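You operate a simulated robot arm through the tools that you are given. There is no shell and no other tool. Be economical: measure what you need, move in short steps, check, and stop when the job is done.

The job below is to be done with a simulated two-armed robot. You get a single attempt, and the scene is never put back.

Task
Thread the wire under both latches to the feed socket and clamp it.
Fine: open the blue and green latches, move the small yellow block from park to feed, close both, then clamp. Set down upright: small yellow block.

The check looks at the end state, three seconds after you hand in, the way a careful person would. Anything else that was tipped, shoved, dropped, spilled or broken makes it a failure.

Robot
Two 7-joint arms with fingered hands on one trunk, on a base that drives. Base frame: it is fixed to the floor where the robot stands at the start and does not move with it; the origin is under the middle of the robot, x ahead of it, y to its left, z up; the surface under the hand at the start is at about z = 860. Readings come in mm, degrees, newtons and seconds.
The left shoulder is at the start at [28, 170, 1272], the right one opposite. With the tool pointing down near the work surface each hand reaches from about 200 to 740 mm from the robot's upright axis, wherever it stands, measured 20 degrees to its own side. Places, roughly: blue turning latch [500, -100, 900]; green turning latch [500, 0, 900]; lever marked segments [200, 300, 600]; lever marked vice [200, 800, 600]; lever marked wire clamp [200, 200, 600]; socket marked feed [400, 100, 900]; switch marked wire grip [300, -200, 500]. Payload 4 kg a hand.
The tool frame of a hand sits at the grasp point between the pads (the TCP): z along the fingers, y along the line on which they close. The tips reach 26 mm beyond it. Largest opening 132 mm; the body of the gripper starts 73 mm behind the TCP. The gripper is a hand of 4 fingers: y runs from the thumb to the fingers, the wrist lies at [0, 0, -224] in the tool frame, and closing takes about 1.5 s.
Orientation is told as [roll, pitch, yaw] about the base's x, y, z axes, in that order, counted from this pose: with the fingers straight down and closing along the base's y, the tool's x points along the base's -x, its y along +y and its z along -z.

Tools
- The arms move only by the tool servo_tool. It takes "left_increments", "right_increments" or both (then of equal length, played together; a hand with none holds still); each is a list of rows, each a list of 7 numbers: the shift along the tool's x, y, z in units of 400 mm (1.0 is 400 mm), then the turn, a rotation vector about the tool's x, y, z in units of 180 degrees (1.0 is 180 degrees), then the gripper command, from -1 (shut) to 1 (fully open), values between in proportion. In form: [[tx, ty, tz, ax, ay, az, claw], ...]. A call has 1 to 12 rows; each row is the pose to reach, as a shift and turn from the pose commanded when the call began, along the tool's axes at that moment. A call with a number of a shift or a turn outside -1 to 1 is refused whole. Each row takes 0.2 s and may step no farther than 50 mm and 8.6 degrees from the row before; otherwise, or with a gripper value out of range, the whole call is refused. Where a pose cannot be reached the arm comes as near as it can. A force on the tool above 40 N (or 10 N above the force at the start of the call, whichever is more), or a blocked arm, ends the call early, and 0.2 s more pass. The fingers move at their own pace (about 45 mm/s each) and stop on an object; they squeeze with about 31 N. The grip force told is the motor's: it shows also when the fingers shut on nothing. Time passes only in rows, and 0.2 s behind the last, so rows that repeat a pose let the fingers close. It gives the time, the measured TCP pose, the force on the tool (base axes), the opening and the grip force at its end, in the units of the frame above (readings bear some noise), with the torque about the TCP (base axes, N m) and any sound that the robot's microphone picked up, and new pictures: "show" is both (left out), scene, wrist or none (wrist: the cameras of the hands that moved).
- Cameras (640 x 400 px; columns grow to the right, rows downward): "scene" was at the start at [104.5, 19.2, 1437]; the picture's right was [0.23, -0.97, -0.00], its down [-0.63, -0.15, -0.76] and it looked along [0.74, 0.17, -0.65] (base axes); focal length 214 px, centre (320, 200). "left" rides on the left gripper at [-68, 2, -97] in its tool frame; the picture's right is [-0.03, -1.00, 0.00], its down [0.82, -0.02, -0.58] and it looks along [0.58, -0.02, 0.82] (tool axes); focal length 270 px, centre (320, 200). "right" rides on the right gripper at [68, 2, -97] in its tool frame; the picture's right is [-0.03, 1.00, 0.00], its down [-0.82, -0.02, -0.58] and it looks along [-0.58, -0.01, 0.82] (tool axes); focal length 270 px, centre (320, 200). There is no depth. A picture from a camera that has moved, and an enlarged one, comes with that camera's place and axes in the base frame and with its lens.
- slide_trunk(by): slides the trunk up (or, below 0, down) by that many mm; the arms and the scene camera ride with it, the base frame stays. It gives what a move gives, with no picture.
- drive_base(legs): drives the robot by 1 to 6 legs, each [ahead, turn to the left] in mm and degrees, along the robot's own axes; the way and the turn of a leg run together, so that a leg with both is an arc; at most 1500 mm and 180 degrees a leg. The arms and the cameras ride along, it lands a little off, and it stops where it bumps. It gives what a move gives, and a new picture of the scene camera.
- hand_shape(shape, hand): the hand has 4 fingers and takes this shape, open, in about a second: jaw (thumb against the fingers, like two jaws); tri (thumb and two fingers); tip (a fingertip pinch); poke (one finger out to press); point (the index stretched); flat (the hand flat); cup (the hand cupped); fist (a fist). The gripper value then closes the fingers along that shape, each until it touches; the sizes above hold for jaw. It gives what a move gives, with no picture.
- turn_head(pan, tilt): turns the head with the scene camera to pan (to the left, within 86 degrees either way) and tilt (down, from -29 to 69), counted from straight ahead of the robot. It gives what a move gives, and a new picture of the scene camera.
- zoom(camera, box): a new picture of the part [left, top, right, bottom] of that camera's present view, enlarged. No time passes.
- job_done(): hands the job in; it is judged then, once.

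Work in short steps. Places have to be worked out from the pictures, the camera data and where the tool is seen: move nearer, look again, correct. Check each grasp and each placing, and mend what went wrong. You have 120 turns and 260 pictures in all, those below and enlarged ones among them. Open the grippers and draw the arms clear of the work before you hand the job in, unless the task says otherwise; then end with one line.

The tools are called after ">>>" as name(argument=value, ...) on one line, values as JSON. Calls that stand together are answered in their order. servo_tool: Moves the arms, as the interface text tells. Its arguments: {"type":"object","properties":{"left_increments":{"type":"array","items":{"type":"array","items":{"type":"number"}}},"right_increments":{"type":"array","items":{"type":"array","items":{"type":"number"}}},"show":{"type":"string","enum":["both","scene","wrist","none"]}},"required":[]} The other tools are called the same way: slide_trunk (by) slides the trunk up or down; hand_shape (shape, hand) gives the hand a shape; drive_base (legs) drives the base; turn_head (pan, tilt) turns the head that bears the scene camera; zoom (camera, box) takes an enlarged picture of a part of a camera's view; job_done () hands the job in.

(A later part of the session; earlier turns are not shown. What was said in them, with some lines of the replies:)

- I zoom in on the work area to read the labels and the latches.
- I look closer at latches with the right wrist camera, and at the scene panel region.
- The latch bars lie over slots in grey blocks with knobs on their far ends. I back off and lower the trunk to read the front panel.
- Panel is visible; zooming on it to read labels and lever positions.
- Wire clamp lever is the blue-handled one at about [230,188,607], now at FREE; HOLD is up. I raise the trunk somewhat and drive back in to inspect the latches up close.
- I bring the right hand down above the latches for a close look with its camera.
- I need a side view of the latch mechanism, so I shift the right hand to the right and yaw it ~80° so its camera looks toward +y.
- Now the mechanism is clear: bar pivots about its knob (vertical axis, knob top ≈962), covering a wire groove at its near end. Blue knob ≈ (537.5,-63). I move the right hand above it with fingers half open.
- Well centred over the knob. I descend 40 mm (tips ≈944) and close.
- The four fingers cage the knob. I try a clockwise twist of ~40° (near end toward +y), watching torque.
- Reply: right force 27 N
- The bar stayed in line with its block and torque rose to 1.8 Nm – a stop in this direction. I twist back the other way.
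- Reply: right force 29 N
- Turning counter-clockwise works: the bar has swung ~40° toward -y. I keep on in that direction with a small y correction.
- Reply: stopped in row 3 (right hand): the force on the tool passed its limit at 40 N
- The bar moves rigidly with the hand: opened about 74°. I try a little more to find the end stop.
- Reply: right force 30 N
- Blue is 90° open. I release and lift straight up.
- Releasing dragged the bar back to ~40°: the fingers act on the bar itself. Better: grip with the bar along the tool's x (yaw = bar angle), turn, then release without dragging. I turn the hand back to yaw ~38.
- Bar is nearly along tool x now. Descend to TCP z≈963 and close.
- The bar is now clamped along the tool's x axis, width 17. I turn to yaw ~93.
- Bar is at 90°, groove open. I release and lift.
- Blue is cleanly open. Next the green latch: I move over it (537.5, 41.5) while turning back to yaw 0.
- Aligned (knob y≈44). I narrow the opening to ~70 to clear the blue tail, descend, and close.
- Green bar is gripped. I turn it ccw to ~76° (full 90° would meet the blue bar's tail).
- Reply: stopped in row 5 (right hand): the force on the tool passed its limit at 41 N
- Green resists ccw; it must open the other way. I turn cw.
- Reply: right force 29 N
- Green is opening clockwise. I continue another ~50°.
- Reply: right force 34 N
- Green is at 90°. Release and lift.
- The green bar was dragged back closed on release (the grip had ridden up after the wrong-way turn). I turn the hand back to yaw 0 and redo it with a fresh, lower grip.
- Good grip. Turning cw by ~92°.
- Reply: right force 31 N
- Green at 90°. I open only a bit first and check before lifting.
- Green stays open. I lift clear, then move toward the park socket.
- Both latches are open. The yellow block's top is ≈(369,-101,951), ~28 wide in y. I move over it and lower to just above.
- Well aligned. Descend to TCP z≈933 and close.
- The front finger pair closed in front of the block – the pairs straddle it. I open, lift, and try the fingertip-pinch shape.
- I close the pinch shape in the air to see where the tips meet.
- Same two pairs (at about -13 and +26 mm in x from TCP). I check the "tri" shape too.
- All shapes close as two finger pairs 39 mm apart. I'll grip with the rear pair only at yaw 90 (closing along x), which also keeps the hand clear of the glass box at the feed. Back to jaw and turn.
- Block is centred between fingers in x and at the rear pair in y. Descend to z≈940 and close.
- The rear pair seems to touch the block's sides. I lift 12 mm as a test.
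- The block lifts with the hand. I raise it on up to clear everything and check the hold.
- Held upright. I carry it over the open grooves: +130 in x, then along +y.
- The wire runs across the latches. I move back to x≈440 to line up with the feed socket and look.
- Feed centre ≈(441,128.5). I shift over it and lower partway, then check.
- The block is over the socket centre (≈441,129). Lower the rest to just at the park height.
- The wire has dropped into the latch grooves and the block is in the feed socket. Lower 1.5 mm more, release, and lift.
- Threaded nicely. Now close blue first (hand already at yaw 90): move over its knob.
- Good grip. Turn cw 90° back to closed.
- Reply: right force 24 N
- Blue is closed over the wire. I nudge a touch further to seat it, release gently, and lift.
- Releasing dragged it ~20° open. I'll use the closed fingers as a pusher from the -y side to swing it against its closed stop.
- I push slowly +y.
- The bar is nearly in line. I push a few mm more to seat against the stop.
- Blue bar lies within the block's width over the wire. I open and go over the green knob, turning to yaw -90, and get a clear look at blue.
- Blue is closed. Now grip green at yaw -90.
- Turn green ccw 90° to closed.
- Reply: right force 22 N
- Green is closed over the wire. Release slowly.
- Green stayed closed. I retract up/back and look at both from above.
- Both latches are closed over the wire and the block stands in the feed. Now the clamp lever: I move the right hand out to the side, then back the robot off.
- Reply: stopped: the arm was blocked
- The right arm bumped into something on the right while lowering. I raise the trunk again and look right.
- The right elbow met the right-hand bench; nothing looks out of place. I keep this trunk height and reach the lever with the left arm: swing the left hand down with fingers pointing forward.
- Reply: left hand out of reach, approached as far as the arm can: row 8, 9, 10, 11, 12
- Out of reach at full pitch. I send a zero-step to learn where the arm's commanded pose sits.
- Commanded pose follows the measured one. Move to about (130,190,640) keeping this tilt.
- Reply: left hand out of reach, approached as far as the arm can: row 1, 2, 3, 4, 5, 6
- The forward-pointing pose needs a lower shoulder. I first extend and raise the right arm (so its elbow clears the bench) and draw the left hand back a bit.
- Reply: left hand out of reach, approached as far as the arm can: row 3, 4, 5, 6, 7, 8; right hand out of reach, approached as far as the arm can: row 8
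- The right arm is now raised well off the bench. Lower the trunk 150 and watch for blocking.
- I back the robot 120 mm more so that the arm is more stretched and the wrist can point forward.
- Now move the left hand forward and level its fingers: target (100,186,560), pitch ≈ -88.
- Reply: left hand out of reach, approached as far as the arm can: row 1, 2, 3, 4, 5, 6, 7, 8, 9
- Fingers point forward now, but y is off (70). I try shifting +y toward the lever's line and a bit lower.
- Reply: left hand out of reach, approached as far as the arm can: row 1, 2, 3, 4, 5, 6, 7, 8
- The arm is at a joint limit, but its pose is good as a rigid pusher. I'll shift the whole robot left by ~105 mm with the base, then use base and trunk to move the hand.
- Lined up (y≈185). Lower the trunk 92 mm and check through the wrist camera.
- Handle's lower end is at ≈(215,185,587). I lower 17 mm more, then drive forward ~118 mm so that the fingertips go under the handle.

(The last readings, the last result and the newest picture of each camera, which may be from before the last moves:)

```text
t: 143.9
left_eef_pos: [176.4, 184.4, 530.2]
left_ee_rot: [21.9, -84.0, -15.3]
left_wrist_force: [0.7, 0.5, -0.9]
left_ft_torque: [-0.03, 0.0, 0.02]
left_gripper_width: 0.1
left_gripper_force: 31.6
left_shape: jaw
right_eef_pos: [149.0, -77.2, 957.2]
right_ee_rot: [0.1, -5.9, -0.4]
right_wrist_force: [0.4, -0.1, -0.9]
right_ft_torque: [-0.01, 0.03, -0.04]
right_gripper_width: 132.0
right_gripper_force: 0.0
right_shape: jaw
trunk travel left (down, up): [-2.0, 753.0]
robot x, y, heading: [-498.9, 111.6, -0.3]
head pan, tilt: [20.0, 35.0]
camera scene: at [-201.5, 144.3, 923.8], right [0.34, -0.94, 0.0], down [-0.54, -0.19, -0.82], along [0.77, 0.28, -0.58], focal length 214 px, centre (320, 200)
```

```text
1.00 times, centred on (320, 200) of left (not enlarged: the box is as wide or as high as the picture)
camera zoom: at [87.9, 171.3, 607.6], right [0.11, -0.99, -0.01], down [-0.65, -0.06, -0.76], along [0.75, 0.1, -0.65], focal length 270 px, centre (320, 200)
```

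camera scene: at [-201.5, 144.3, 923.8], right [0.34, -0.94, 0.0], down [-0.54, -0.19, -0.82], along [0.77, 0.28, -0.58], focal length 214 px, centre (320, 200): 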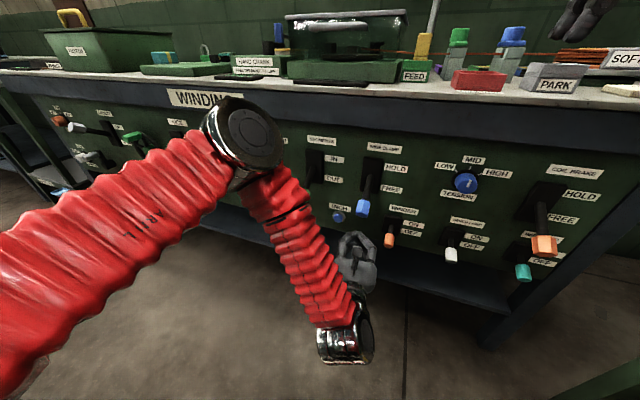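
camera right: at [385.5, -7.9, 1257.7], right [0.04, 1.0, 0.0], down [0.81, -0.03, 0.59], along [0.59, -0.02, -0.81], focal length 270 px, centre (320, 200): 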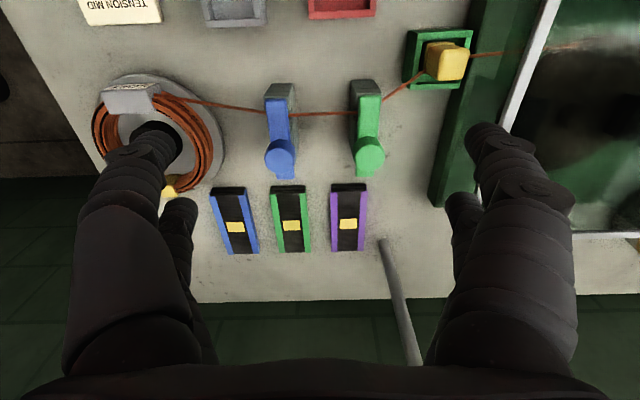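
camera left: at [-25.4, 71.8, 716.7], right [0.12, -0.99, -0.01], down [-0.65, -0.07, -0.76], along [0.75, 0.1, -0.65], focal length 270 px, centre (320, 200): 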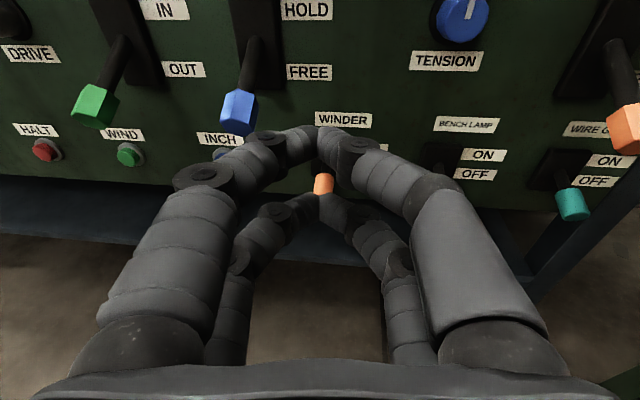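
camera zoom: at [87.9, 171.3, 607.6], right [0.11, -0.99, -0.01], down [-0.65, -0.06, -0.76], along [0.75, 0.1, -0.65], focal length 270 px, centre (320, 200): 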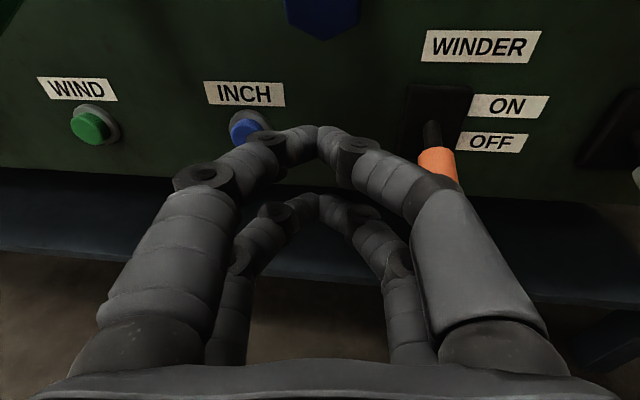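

Clear below the handle (handle bottom ≈587, finger tops ≈566). Drive 42 mm further.

>>> drive_base(legs=[[42, 0]])

>>> zoom(camera="scene", box=[300, 120, 440, 280])

```text
t: 144.8
left_eef_pos: [217.3, 184.0, 530.6]
left_ee_rot: [22.0, -84.1, -15.4]
left_wrist_force: [-0.8, 0.6, -0.4]
left_ft_torque: [0.01, -0.01, 0.0]
left_gripper_width: 0.0
left_gripper_force: 31.0
left_shape: jaw
right_eef_pos: [189.9, -78.2, 958.4]
right_ee_rot: [0.1, -5.9, -0.3]
right_wrist_force: [-0.4, -0.9, -1.3]
right_ft_torque: [0.01, 0.0, 0.02]
right_gripper_width: 132.0
right_gripper_force: 0.1
right_shape: jaw
trunk travel left (down, up): [-2.0, 753.0]
robot x, y, heading: [-456.5, 113.4, -0.4]
head pan, tilt: [20.0, 35.0]
camera scene: at [-160.0, 144.1, 923.9], right [0.34, -0.94, 0.0], down [-0.54, -0.19, -0.82], along [0.77, 0.28, -0.58], focal length 214 px, centre (320, 200)
```

scene: 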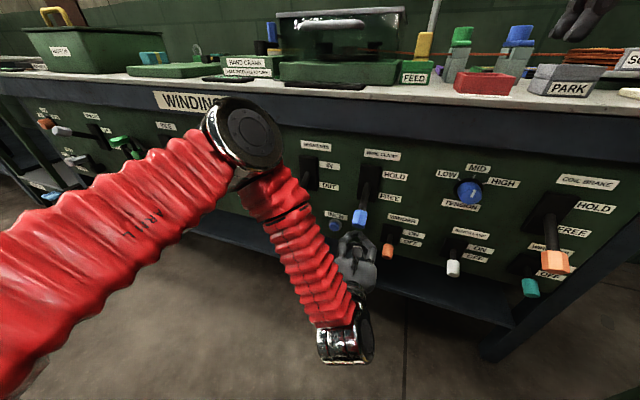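

```text
2.50 times, centred on (370, 200) of scene
camera zoom: at [-160.0, 144.1, 923.9], right [0.34, -0.94, 0.0], down [-0.54, -0.19, -0.82], along [0.77, 0.28, -0.58], focal length 536 px, centre (195, 200)
```

zoom: 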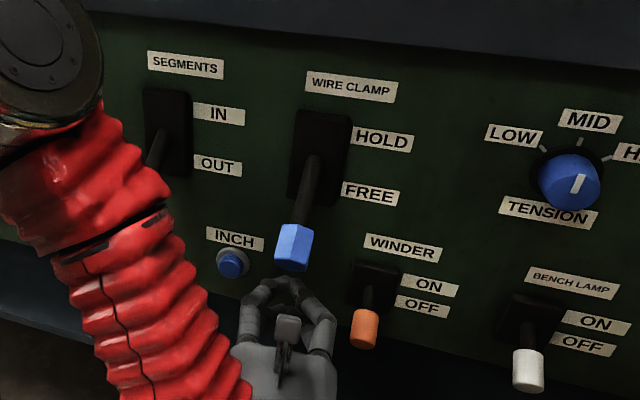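

Fingertips are just below the handle. Raise the trunk 70 mm and check.

>>> slide_trunk(by=70)

>>> zoom(camera="scene", box=[300, 120, 440, 280])

>>> zoom(camera="left", box=[0, 0, 640, 400])

```text
t: 145.9
left_eef_pos: [218.1, 184.1, 602.8]
left_ee_rot: [22.1, -84.1, -15.5]
left_wrist_force: [0.7, 0.2, -0.2]
left_ft_torque: [0.0, -0.01, 0.0]
left_gripper_width: 0.0
left_gripper_force: 31.2
left_shape: jaw
right_eef_pos: [189.9, -77.1, 1028.5]
right_ee_rot: [0.0, -5.9, -0.2]
right_wrist_force: [-0.1, -0.2, 0.5]
right_ft_torque: [0.02, -0.01, 0.0]
right_gripper_width: 131.9
right_gripper_force: 0.0
right_shape: jaw
trunk travel left (down, up): [-72.0, 683.0]
robot x, y, heading: [-454.7, 114.2, -0.3]
head pan, tilt: [20.0, 35.0]
```

```text
2.50 times, centred on (370, 200) of scene
camera zoom: at [-198.5, 144.3, 1001.3], right [0.34, -0.94, 0.0], down [-0.54, -0.19, -0.82], along [0.77, 0.28, -0.58], focal length 536 px, centre (195, 200)
```

zoom: 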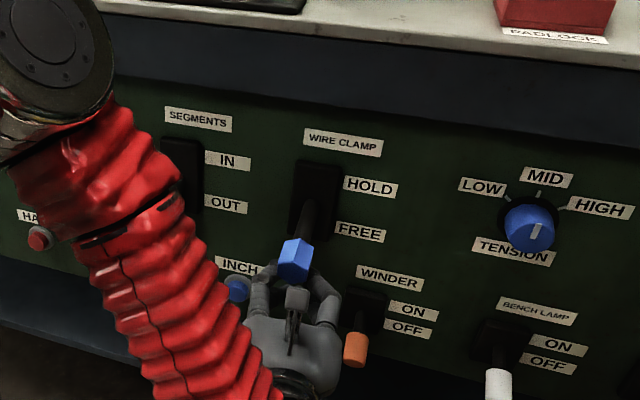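

```text
1.00 times, centred on (320, 200) of left (not enlarged: the box is as wide or as high as the picture)
camera zoom: at [129.1, 171.0, 679.2], right [0.11, -0.99, -0.01], down [-0.65, -0.06, -0.76], along [0.75, 0.1, -0.65], focal length 270 px, centre (320, 200)
```

zoom: 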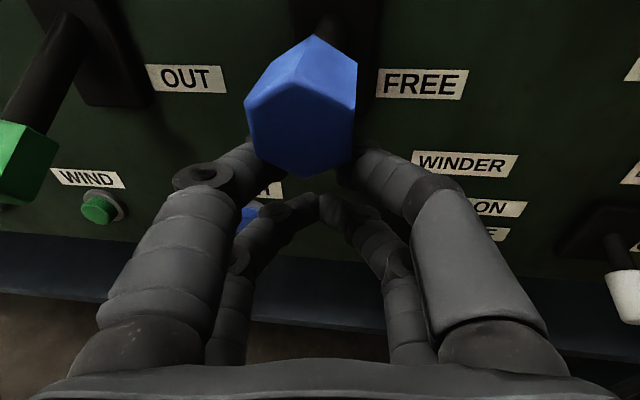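

The handle is riding up on the fingers. Raise 50 mm more.

>>> slide_trunk(by=50)

>>> zoom(camera="left", box=[0, 0, 640, 400])

>>> zoom(camera="scene", box=[300, 120, 440, 280])

```text
t: 146.8
left_eef_pos: [218.1, 185.2, 653.4]
left_ee_rot: [22.2, -84.1, -15.7]
left_wrist_force: [-0.1, -0.1, 0.2]
left_ft_torque: [-0.01, 0.0, 0.01]
left_gripper_width: 0.2
left_gripper_force: 31.5
left_shape: jaw
right_eef_pos: [189.0, -78.0, 1078.8]
right_ee_rot: [0.1, -5.9, -0.3]
right_wrist_force: [-0.1, -0.3, -0.3]
right_ft_torque: [0.03, 0.02, -0.01]
right_gripper_width: 132.1
right_gripper_force: 0.1
right_shape: jaw
trunk travel left (down, up): [-122.0, 633.0]
robot x, y, heading: [-457.2, 116.2, -0.3]
head pan, tilt: [20.0, 35.0]
```

```text
1.00 times, centred on (320, 200) of left (not enlarged: the box is as wide or as high as the picture)
camera zoom: at [128.7, 171.2, 729.8], right [0.11, -0.99, -0.01], down [-0.65, -0.06, -0.76], along [0.75, 0.1, -0.65], focal length 270 px, centre (320, 200)
```

zoom: 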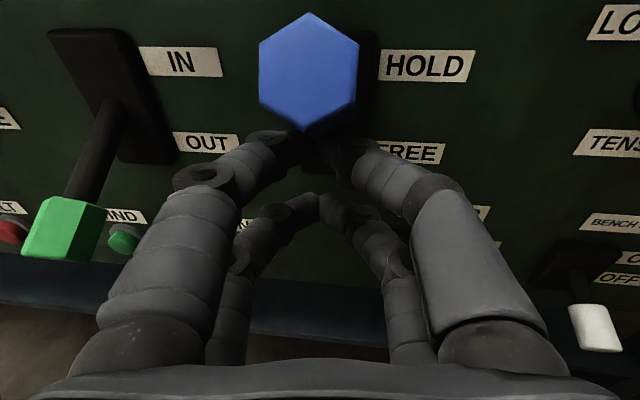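

```text
2.50 times, centred on (370, 200) of scene
camera zoom: at [-225.9, 144.5, 1056.0], right [0.34, -0.94, 0.0], down [-0.54, -0.19, -0.82], along [0.77, 0.28, -0.57], focal length 536 px, centre (195, 200)
```

zoom: 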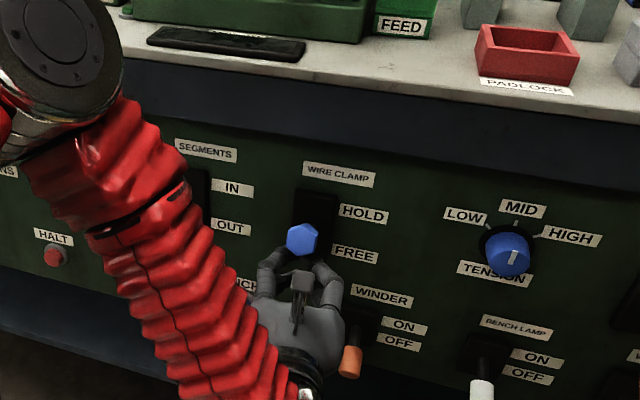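

The lever is past horizontal. Raise another 25 mm toward the HOLD stop.

>>> slide_trunk(by=25)

>>> zoom(camera="left", box=[0, 0, 640, 400])

```text
t: 147.3
left_eef_pos: [214.7, 184.9, 655.7]
left_ee_rot: [20.2, -82.4, -13.9]
left_wrist_force: [16.0, -1.8, -19.7]
left_ft_torque: [-0.03, 0.7, -0.06]
left_gripper_width: 0.0
left_gripper_force: 30.4
left_shape: jaw
right_eef_pos: [188.2, -78.4, 1093.5]
right_ee_rot: [0.2, -6.2, -0.4]
right_wrist_force: [0.6, 0.3, 0.1]
right_ft_torque: [0.0, 0.0, -0.02]
right_gripper_width: 131.8
right_gripper_force: 0.0
right_shape: jaw
trunk travel left (down, up): [-136.0, 619.0]
robot x, y, heading: [-454.2, 112.7, -0.2]
head pan, tilt: [20.0, 35.0]
stopped: the force on the tool passed its limit at 50 N (the readings are from after the stop); the commanded pose is now the measured one
```

```text
1.00 times, centred on (320, 200) of left (not enlarged: the box is as wide or as high as the picture)
camera zoom: at [128.4, 172.3, 735.7], right [0.11, -0.99, -0.02], down [-0.67, -0.06, -0.74], along [0.73, 0.1, -0.67], focal length 270 px, centre (320, 200)
```

zoom: 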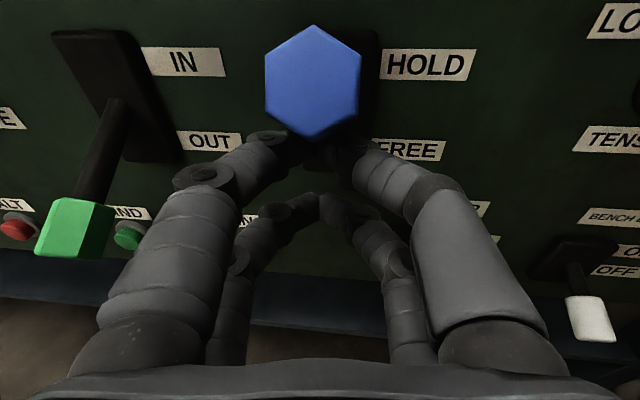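

The lever reached its upper stop. I lower 20 mm and look whether it stays up.

>>> slide_trunk(by=-25)

>>> zoom(camera="left", box=[0, 0, 640, 400])

>>> drive_base(legs=[[-130, 0]])

>>> zoom(camera="scene", box=[290, 120, 430, 280])

```text
t: 148.0
left_eef_pos: [212.8, 184.6, 638.5]
left_ee_rot: [21.2, -83.2, -14.6]
left_wrist_force: [0.0, 0.0, -0.2]
left_ft_torque: [-0.02, 0.01, -0.03]
left_gripper_width: 0.1
left_gripper_force: 30.9
left_shape: jaw
right_eef_pos: [183.9, -77.0, 1073.8]
right_ee_rot: [0.1, -6.4, -0.3]
right_wrist_force: [-0.4, -0.4, 0.3]
right_ft_torque: [0.0, -0.03, 0.02]
right_gripper_width: 131.9
right_gripper_force: 0.0
right_shape: jaw
trunk travel left (down, up): [-111.0, 644.0]
robot x, y, heading: [-450.8, 114.4, -0.4]
head pan, tilt: [20.0, 35.0]
```

```text
1.00 times, centred on (320, 200) of left (not enlarged: the box is as wide or as high as the picture)
camera zoom: at [125.6, 171.7, 716.6], right [0.11, -0.99, -0.02], down [-0.66, -0.06, -0.75], along [0.74, 0.09, -0.66], focal length 270 px, centre (320, 200)
```

zoom: 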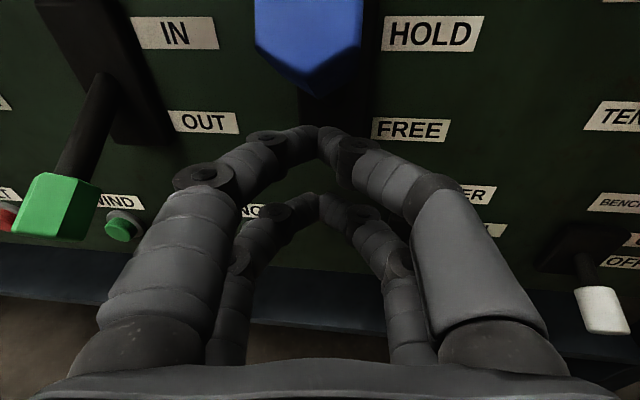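

```text
t: 149.3
left_eef_pos: [85.9, 184.7, 636.8]
left_ee_rot: [21.0, -83.0, -14.6]
left_wrist_force: [0.0, 0.6, -0.2]
left_ft_torque: [0.01, -0.03, -0.01]
left_gripper_width: 0.1
left_gripper_force: 31.5
left_shape: jaw
right_eef_pos: [56.8, -77.5, 1073.3]
right_ee_rot: [0.1, -6.4, -0.3]
right_wrist_force: [0.0, 0.0, -0.4]
right_ft_torque: [0.0, -0.01, -0.02]
right_gripper_width: 132.0
right_gripper_force: 0.0
right_shape: jaw
trunk travel left (down, up): [-111.0, 644.0]
robot x, y, heading: [-582.8, 113.0, -0.2]
head pan, tilt: [20.0, 35.0]
camera scene: at [-348.2, 145.1, 1044.1], right [0.34, -0.94, 0.0], down [-0.54, -0.19, -0.82], along [0.77, 0.28, -0.57], focal length 214 px, centre (320, 200)
```

scene: 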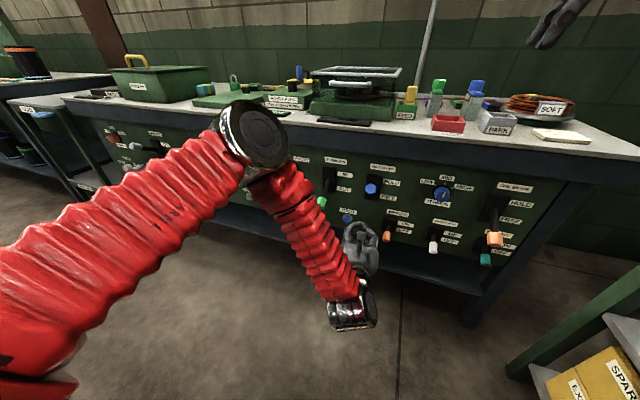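

```text
2.50 times, centred on (360, 200) of scene
camera zoom: at [-348.2, 145.1, 1044.1], right [0.34, -0.94, 0.0], down [-0.54, -0.19, -0.82], along [0.77, 0.28, -0.57], focal length 536 px, centre (220, 200)
```

zoom: 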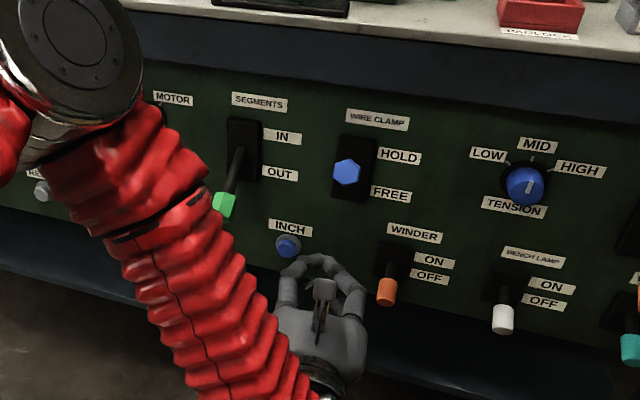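

The lever stays up at HOLD. I open the left hand, back off a little more, and check the bench top and the right-hand bench.

>>> drive_base(legs=[[-100, 0]])

>>> servo_tool(left_increments=[[0, 0, 0, 0, 0, 0, 0], [0, 0, 0, 0, 0, 0, 1], [0, 0, 0, 0, 0, 0, 1], [0, 0, 0, 0, 0, 0, 1], [0, 0, 0, 0, 0, 0, 1], [0, 0, 0, 0, 0, 0, 1], [0, 0, 0, 0, 0, 0, 1], [0, 0, 0, 0, 0, 0, 1]], show="none")

>>> slide_trunk(by=200)

>>> turn_head(pan=-45, tilt=35)

>>> turn_head(pan=-5, tilt=30)

>>> zoom(camera="scene", box=[240, 140, 420, 300])

```text
t: 150.5
left_eef_pos: [-16.5, 185.7, 636.5]
left_ee_rot: [21.1, -83.0, -14.6]
left_wrist_force: [-0.2, 0.0, -0.1]
left_ft_torque: [-0.04, 0.0, -0.01]
left_gripper_width: 0.0
left_gripper_force: 30.7
left_shape: jaw
right_eef_pos: [-43.8, -76.1, 1072.9]
right_ee_rot: [0.0, -6.3, -0.3]
right_wrist_force: [-0.4, -0.4, 0.6]
right_ft_torque: [0.03, -0.01, 0.02]
right_gripper_width: 131.7
right_gripper_force: 0.0
right_shape: jaw
trunk travel left (down, up): [-111.0, 644.0]
robot x, y, heading: [-687.7, 117.0, -0.3]
head pan, tilt: [20.0, 35.0]
camera scene: at [-449.8, 145.6, 1044.0], right [0.34, -0.94, 0.0], down [-0.54, -0.19, -0.82], along [0.77, 0.28, -0.57], focal length 214 px, centre (320, 200)
```

scene: 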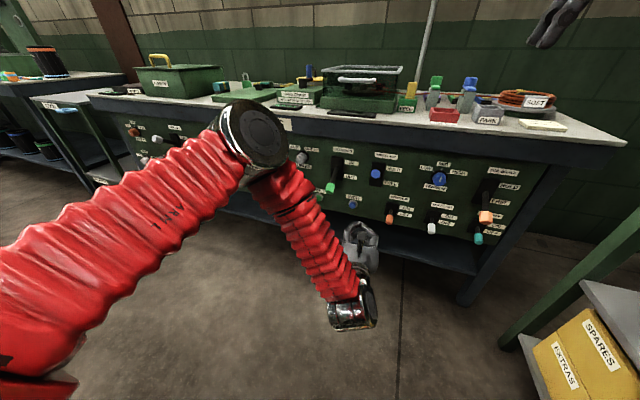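

```text
t: 152.3
left_eef_pos: [-15.2, 185.5, 637.0]
left_ee_rot: [21.0, -83.0, -14.6]
left_wrist_force: [-0.4, -0.1, 0.5]
left_ft_torque: [0.0, 0.01, 0.02]
left_gripper_width: 131.9
left_gripper_force: 0.0
left_shape: jaw
right_eef_pos: [-43.9, -75.9, 1073.7]
right_ee_rot: [0.1, -6.4, -0.3]
right_wrist_force: [0.7, 0.5, -0.1]
right_ft_torque: [-0.02, 0.0, -0.02]
right_gripper_width: 131.9
right_gripper_force: 0.0
right_shape: jaw
trunk travel left (down, up): [-111.0, 644.0]
robot x, y, heading: [-686.4, 112.5, -0.3]
head pan, tilt: [20.0, 35.0]
```

```text
t: 154.4
left_eef_pos: [-14.5, 185.2, 835.2]
left_ee_rot: [20.9, -83.0, -14.6]
left_wrist_force: [0.2, 0.3, -0.7]
left_ft_torque: [0.04, -0.01, -0.04]
left_gripper_width: 131.9
left_gripper_force: 0.1
left_shape: jaw
right_eef_pos: [-87.8, -75.3, 1324.7]
right_ee_rot: [0.1, -11.7, -0.3]
right_wrist_force: [0.3, -0.2, -0.2]
right_ft_torque: [-0.02, 0.05, -0.01]
right_gripper_width: 132.0
right_gripper_force: 0.1
right_shape: jaw
trunk travel left (down, up): [-311.0, 444.0]
robot x, y, heading: [-687.6, 115.7, -0.5]
head pan, tilt: [20.0, 35.0]
```

```text
t: 155.8
left_eef_pos: [-16.0, 186.3, 837.0]
left_ee_rot: [21.0, -83.0, -14.6]
left_wrist_force: [-0.5, 0.5, -0.2]
left_ft_torque: [0.01, 0.0, -0.01]
left_gripper_width: 132.0
left_gripper_force: 0.0
left_shape: jaw
right_eef_pos: [-86.9, -75.8, 1325.7]
right_ee_rot: [0.1, -11.6, -0.3]
right_wrist_force: [-1.0, 0.0, -0.6]
right_ft_torque: [0.03, -0.03, -0.01]
right_gripper_width: 131.8
right_gripper_force: 0.1
right_shape: jaw
trunk travel left (down, up): [-311.0, 444.0]
robot x, y, heading: [-687.3, 115.0, -0.2]
head pan, tilt: [-45.0, 35.0]
camera scene: at [-558.7, 53.8, 1253.6], right [-0.71, -0.7, 0.0], down [-0.4, 0.41, -0.82], along [0.58, -0.58, -0.57], focal length 214 px, centre (320, 200)
```

scene: 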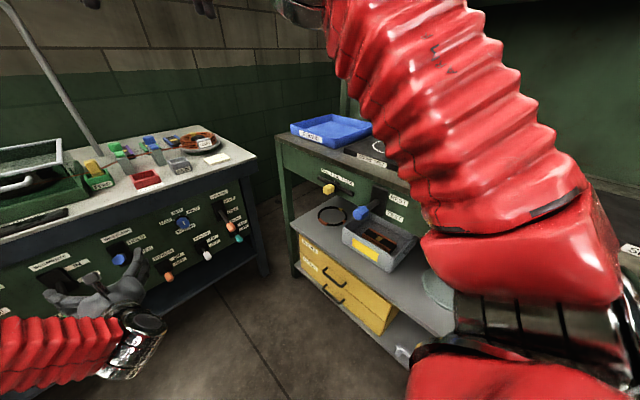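

```text
t: 156.9
left_eef_pos: [-16.0, 185.2, 837.3]
left_ee_rot: [20.9, -83.0, -14.7]
left_wrist_force: [-0.1, -0.8, -0.7]
left_ft_torque: [0.02, 0.0, 0.0]
left_gripper_width: 131.9
left_gripper_force: 0.0
left_shape: jaw
right_eef_pos: [-87.7, -76.4, 1326.0]
right_ee_rot: [0.1, -11.7, -0.3]
right_wrist_force: [0.1, 0.2, -0.6]
right_ft_torque: [-0.02, -0.02, 0.0]
right_gripper_width: 131.9
right_gripper_force: 0.1
right_shape: jaw
trunk travel left (down, up): [-311.0, 444.0]
robot x, y, heading: [-684.8, 119.5, -0.3]
head pan, tilt: [-5.0, 30.0]
camera scene: at [-530.7, 107.9, 1261.4], right [-0.09, -1.0, 0.0], down [-0.5, 0.05, -0.87], along [0.86, -0.08, -0.5], focal length 214 px, centre (320, 200)
```

scene: 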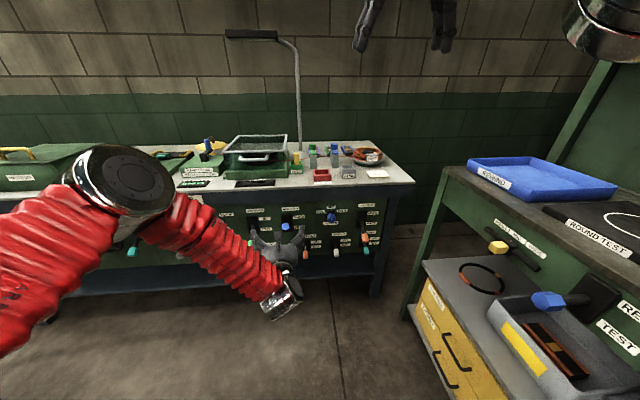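

```text
2.50 times, centred on (330, 220) of scene
camera zoom: at [-530.7, 107.9, 1261.4], right [-0.09, -1.0, 0.0], down [-0.5, 0.05, -0.87], along [0.86, -0.08, -0.5], focal length 536 px, centre (295, 150)
```

zoom: 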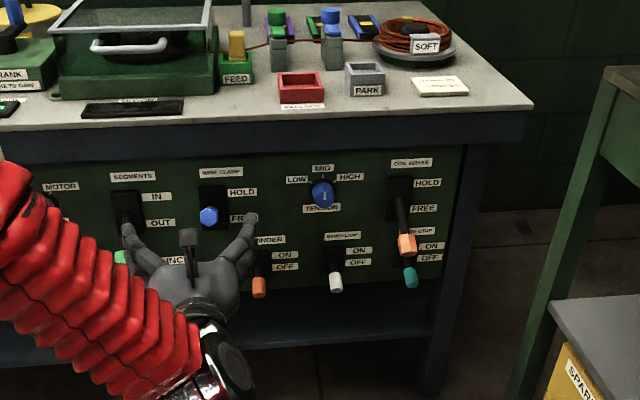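

Both latches are closed over the wire, the block stands upright in the feed, and the clamp lever is at HOLD. The hands are open and clear, and the neighbouring bench looks undisturbed, so I hand in.

>>> job_done()

```text
The job is handed in.
```

The wire is threaded under both latches to the feed socket and clamped: the small yellow block stands upright in feed, the blue and green latches are closed over the wire, and the wire clamp lever is up at HOLD. The right arm bumped the bench on the right once while the trunk was lowering; I looked afterwards and saw nothing out of place there.
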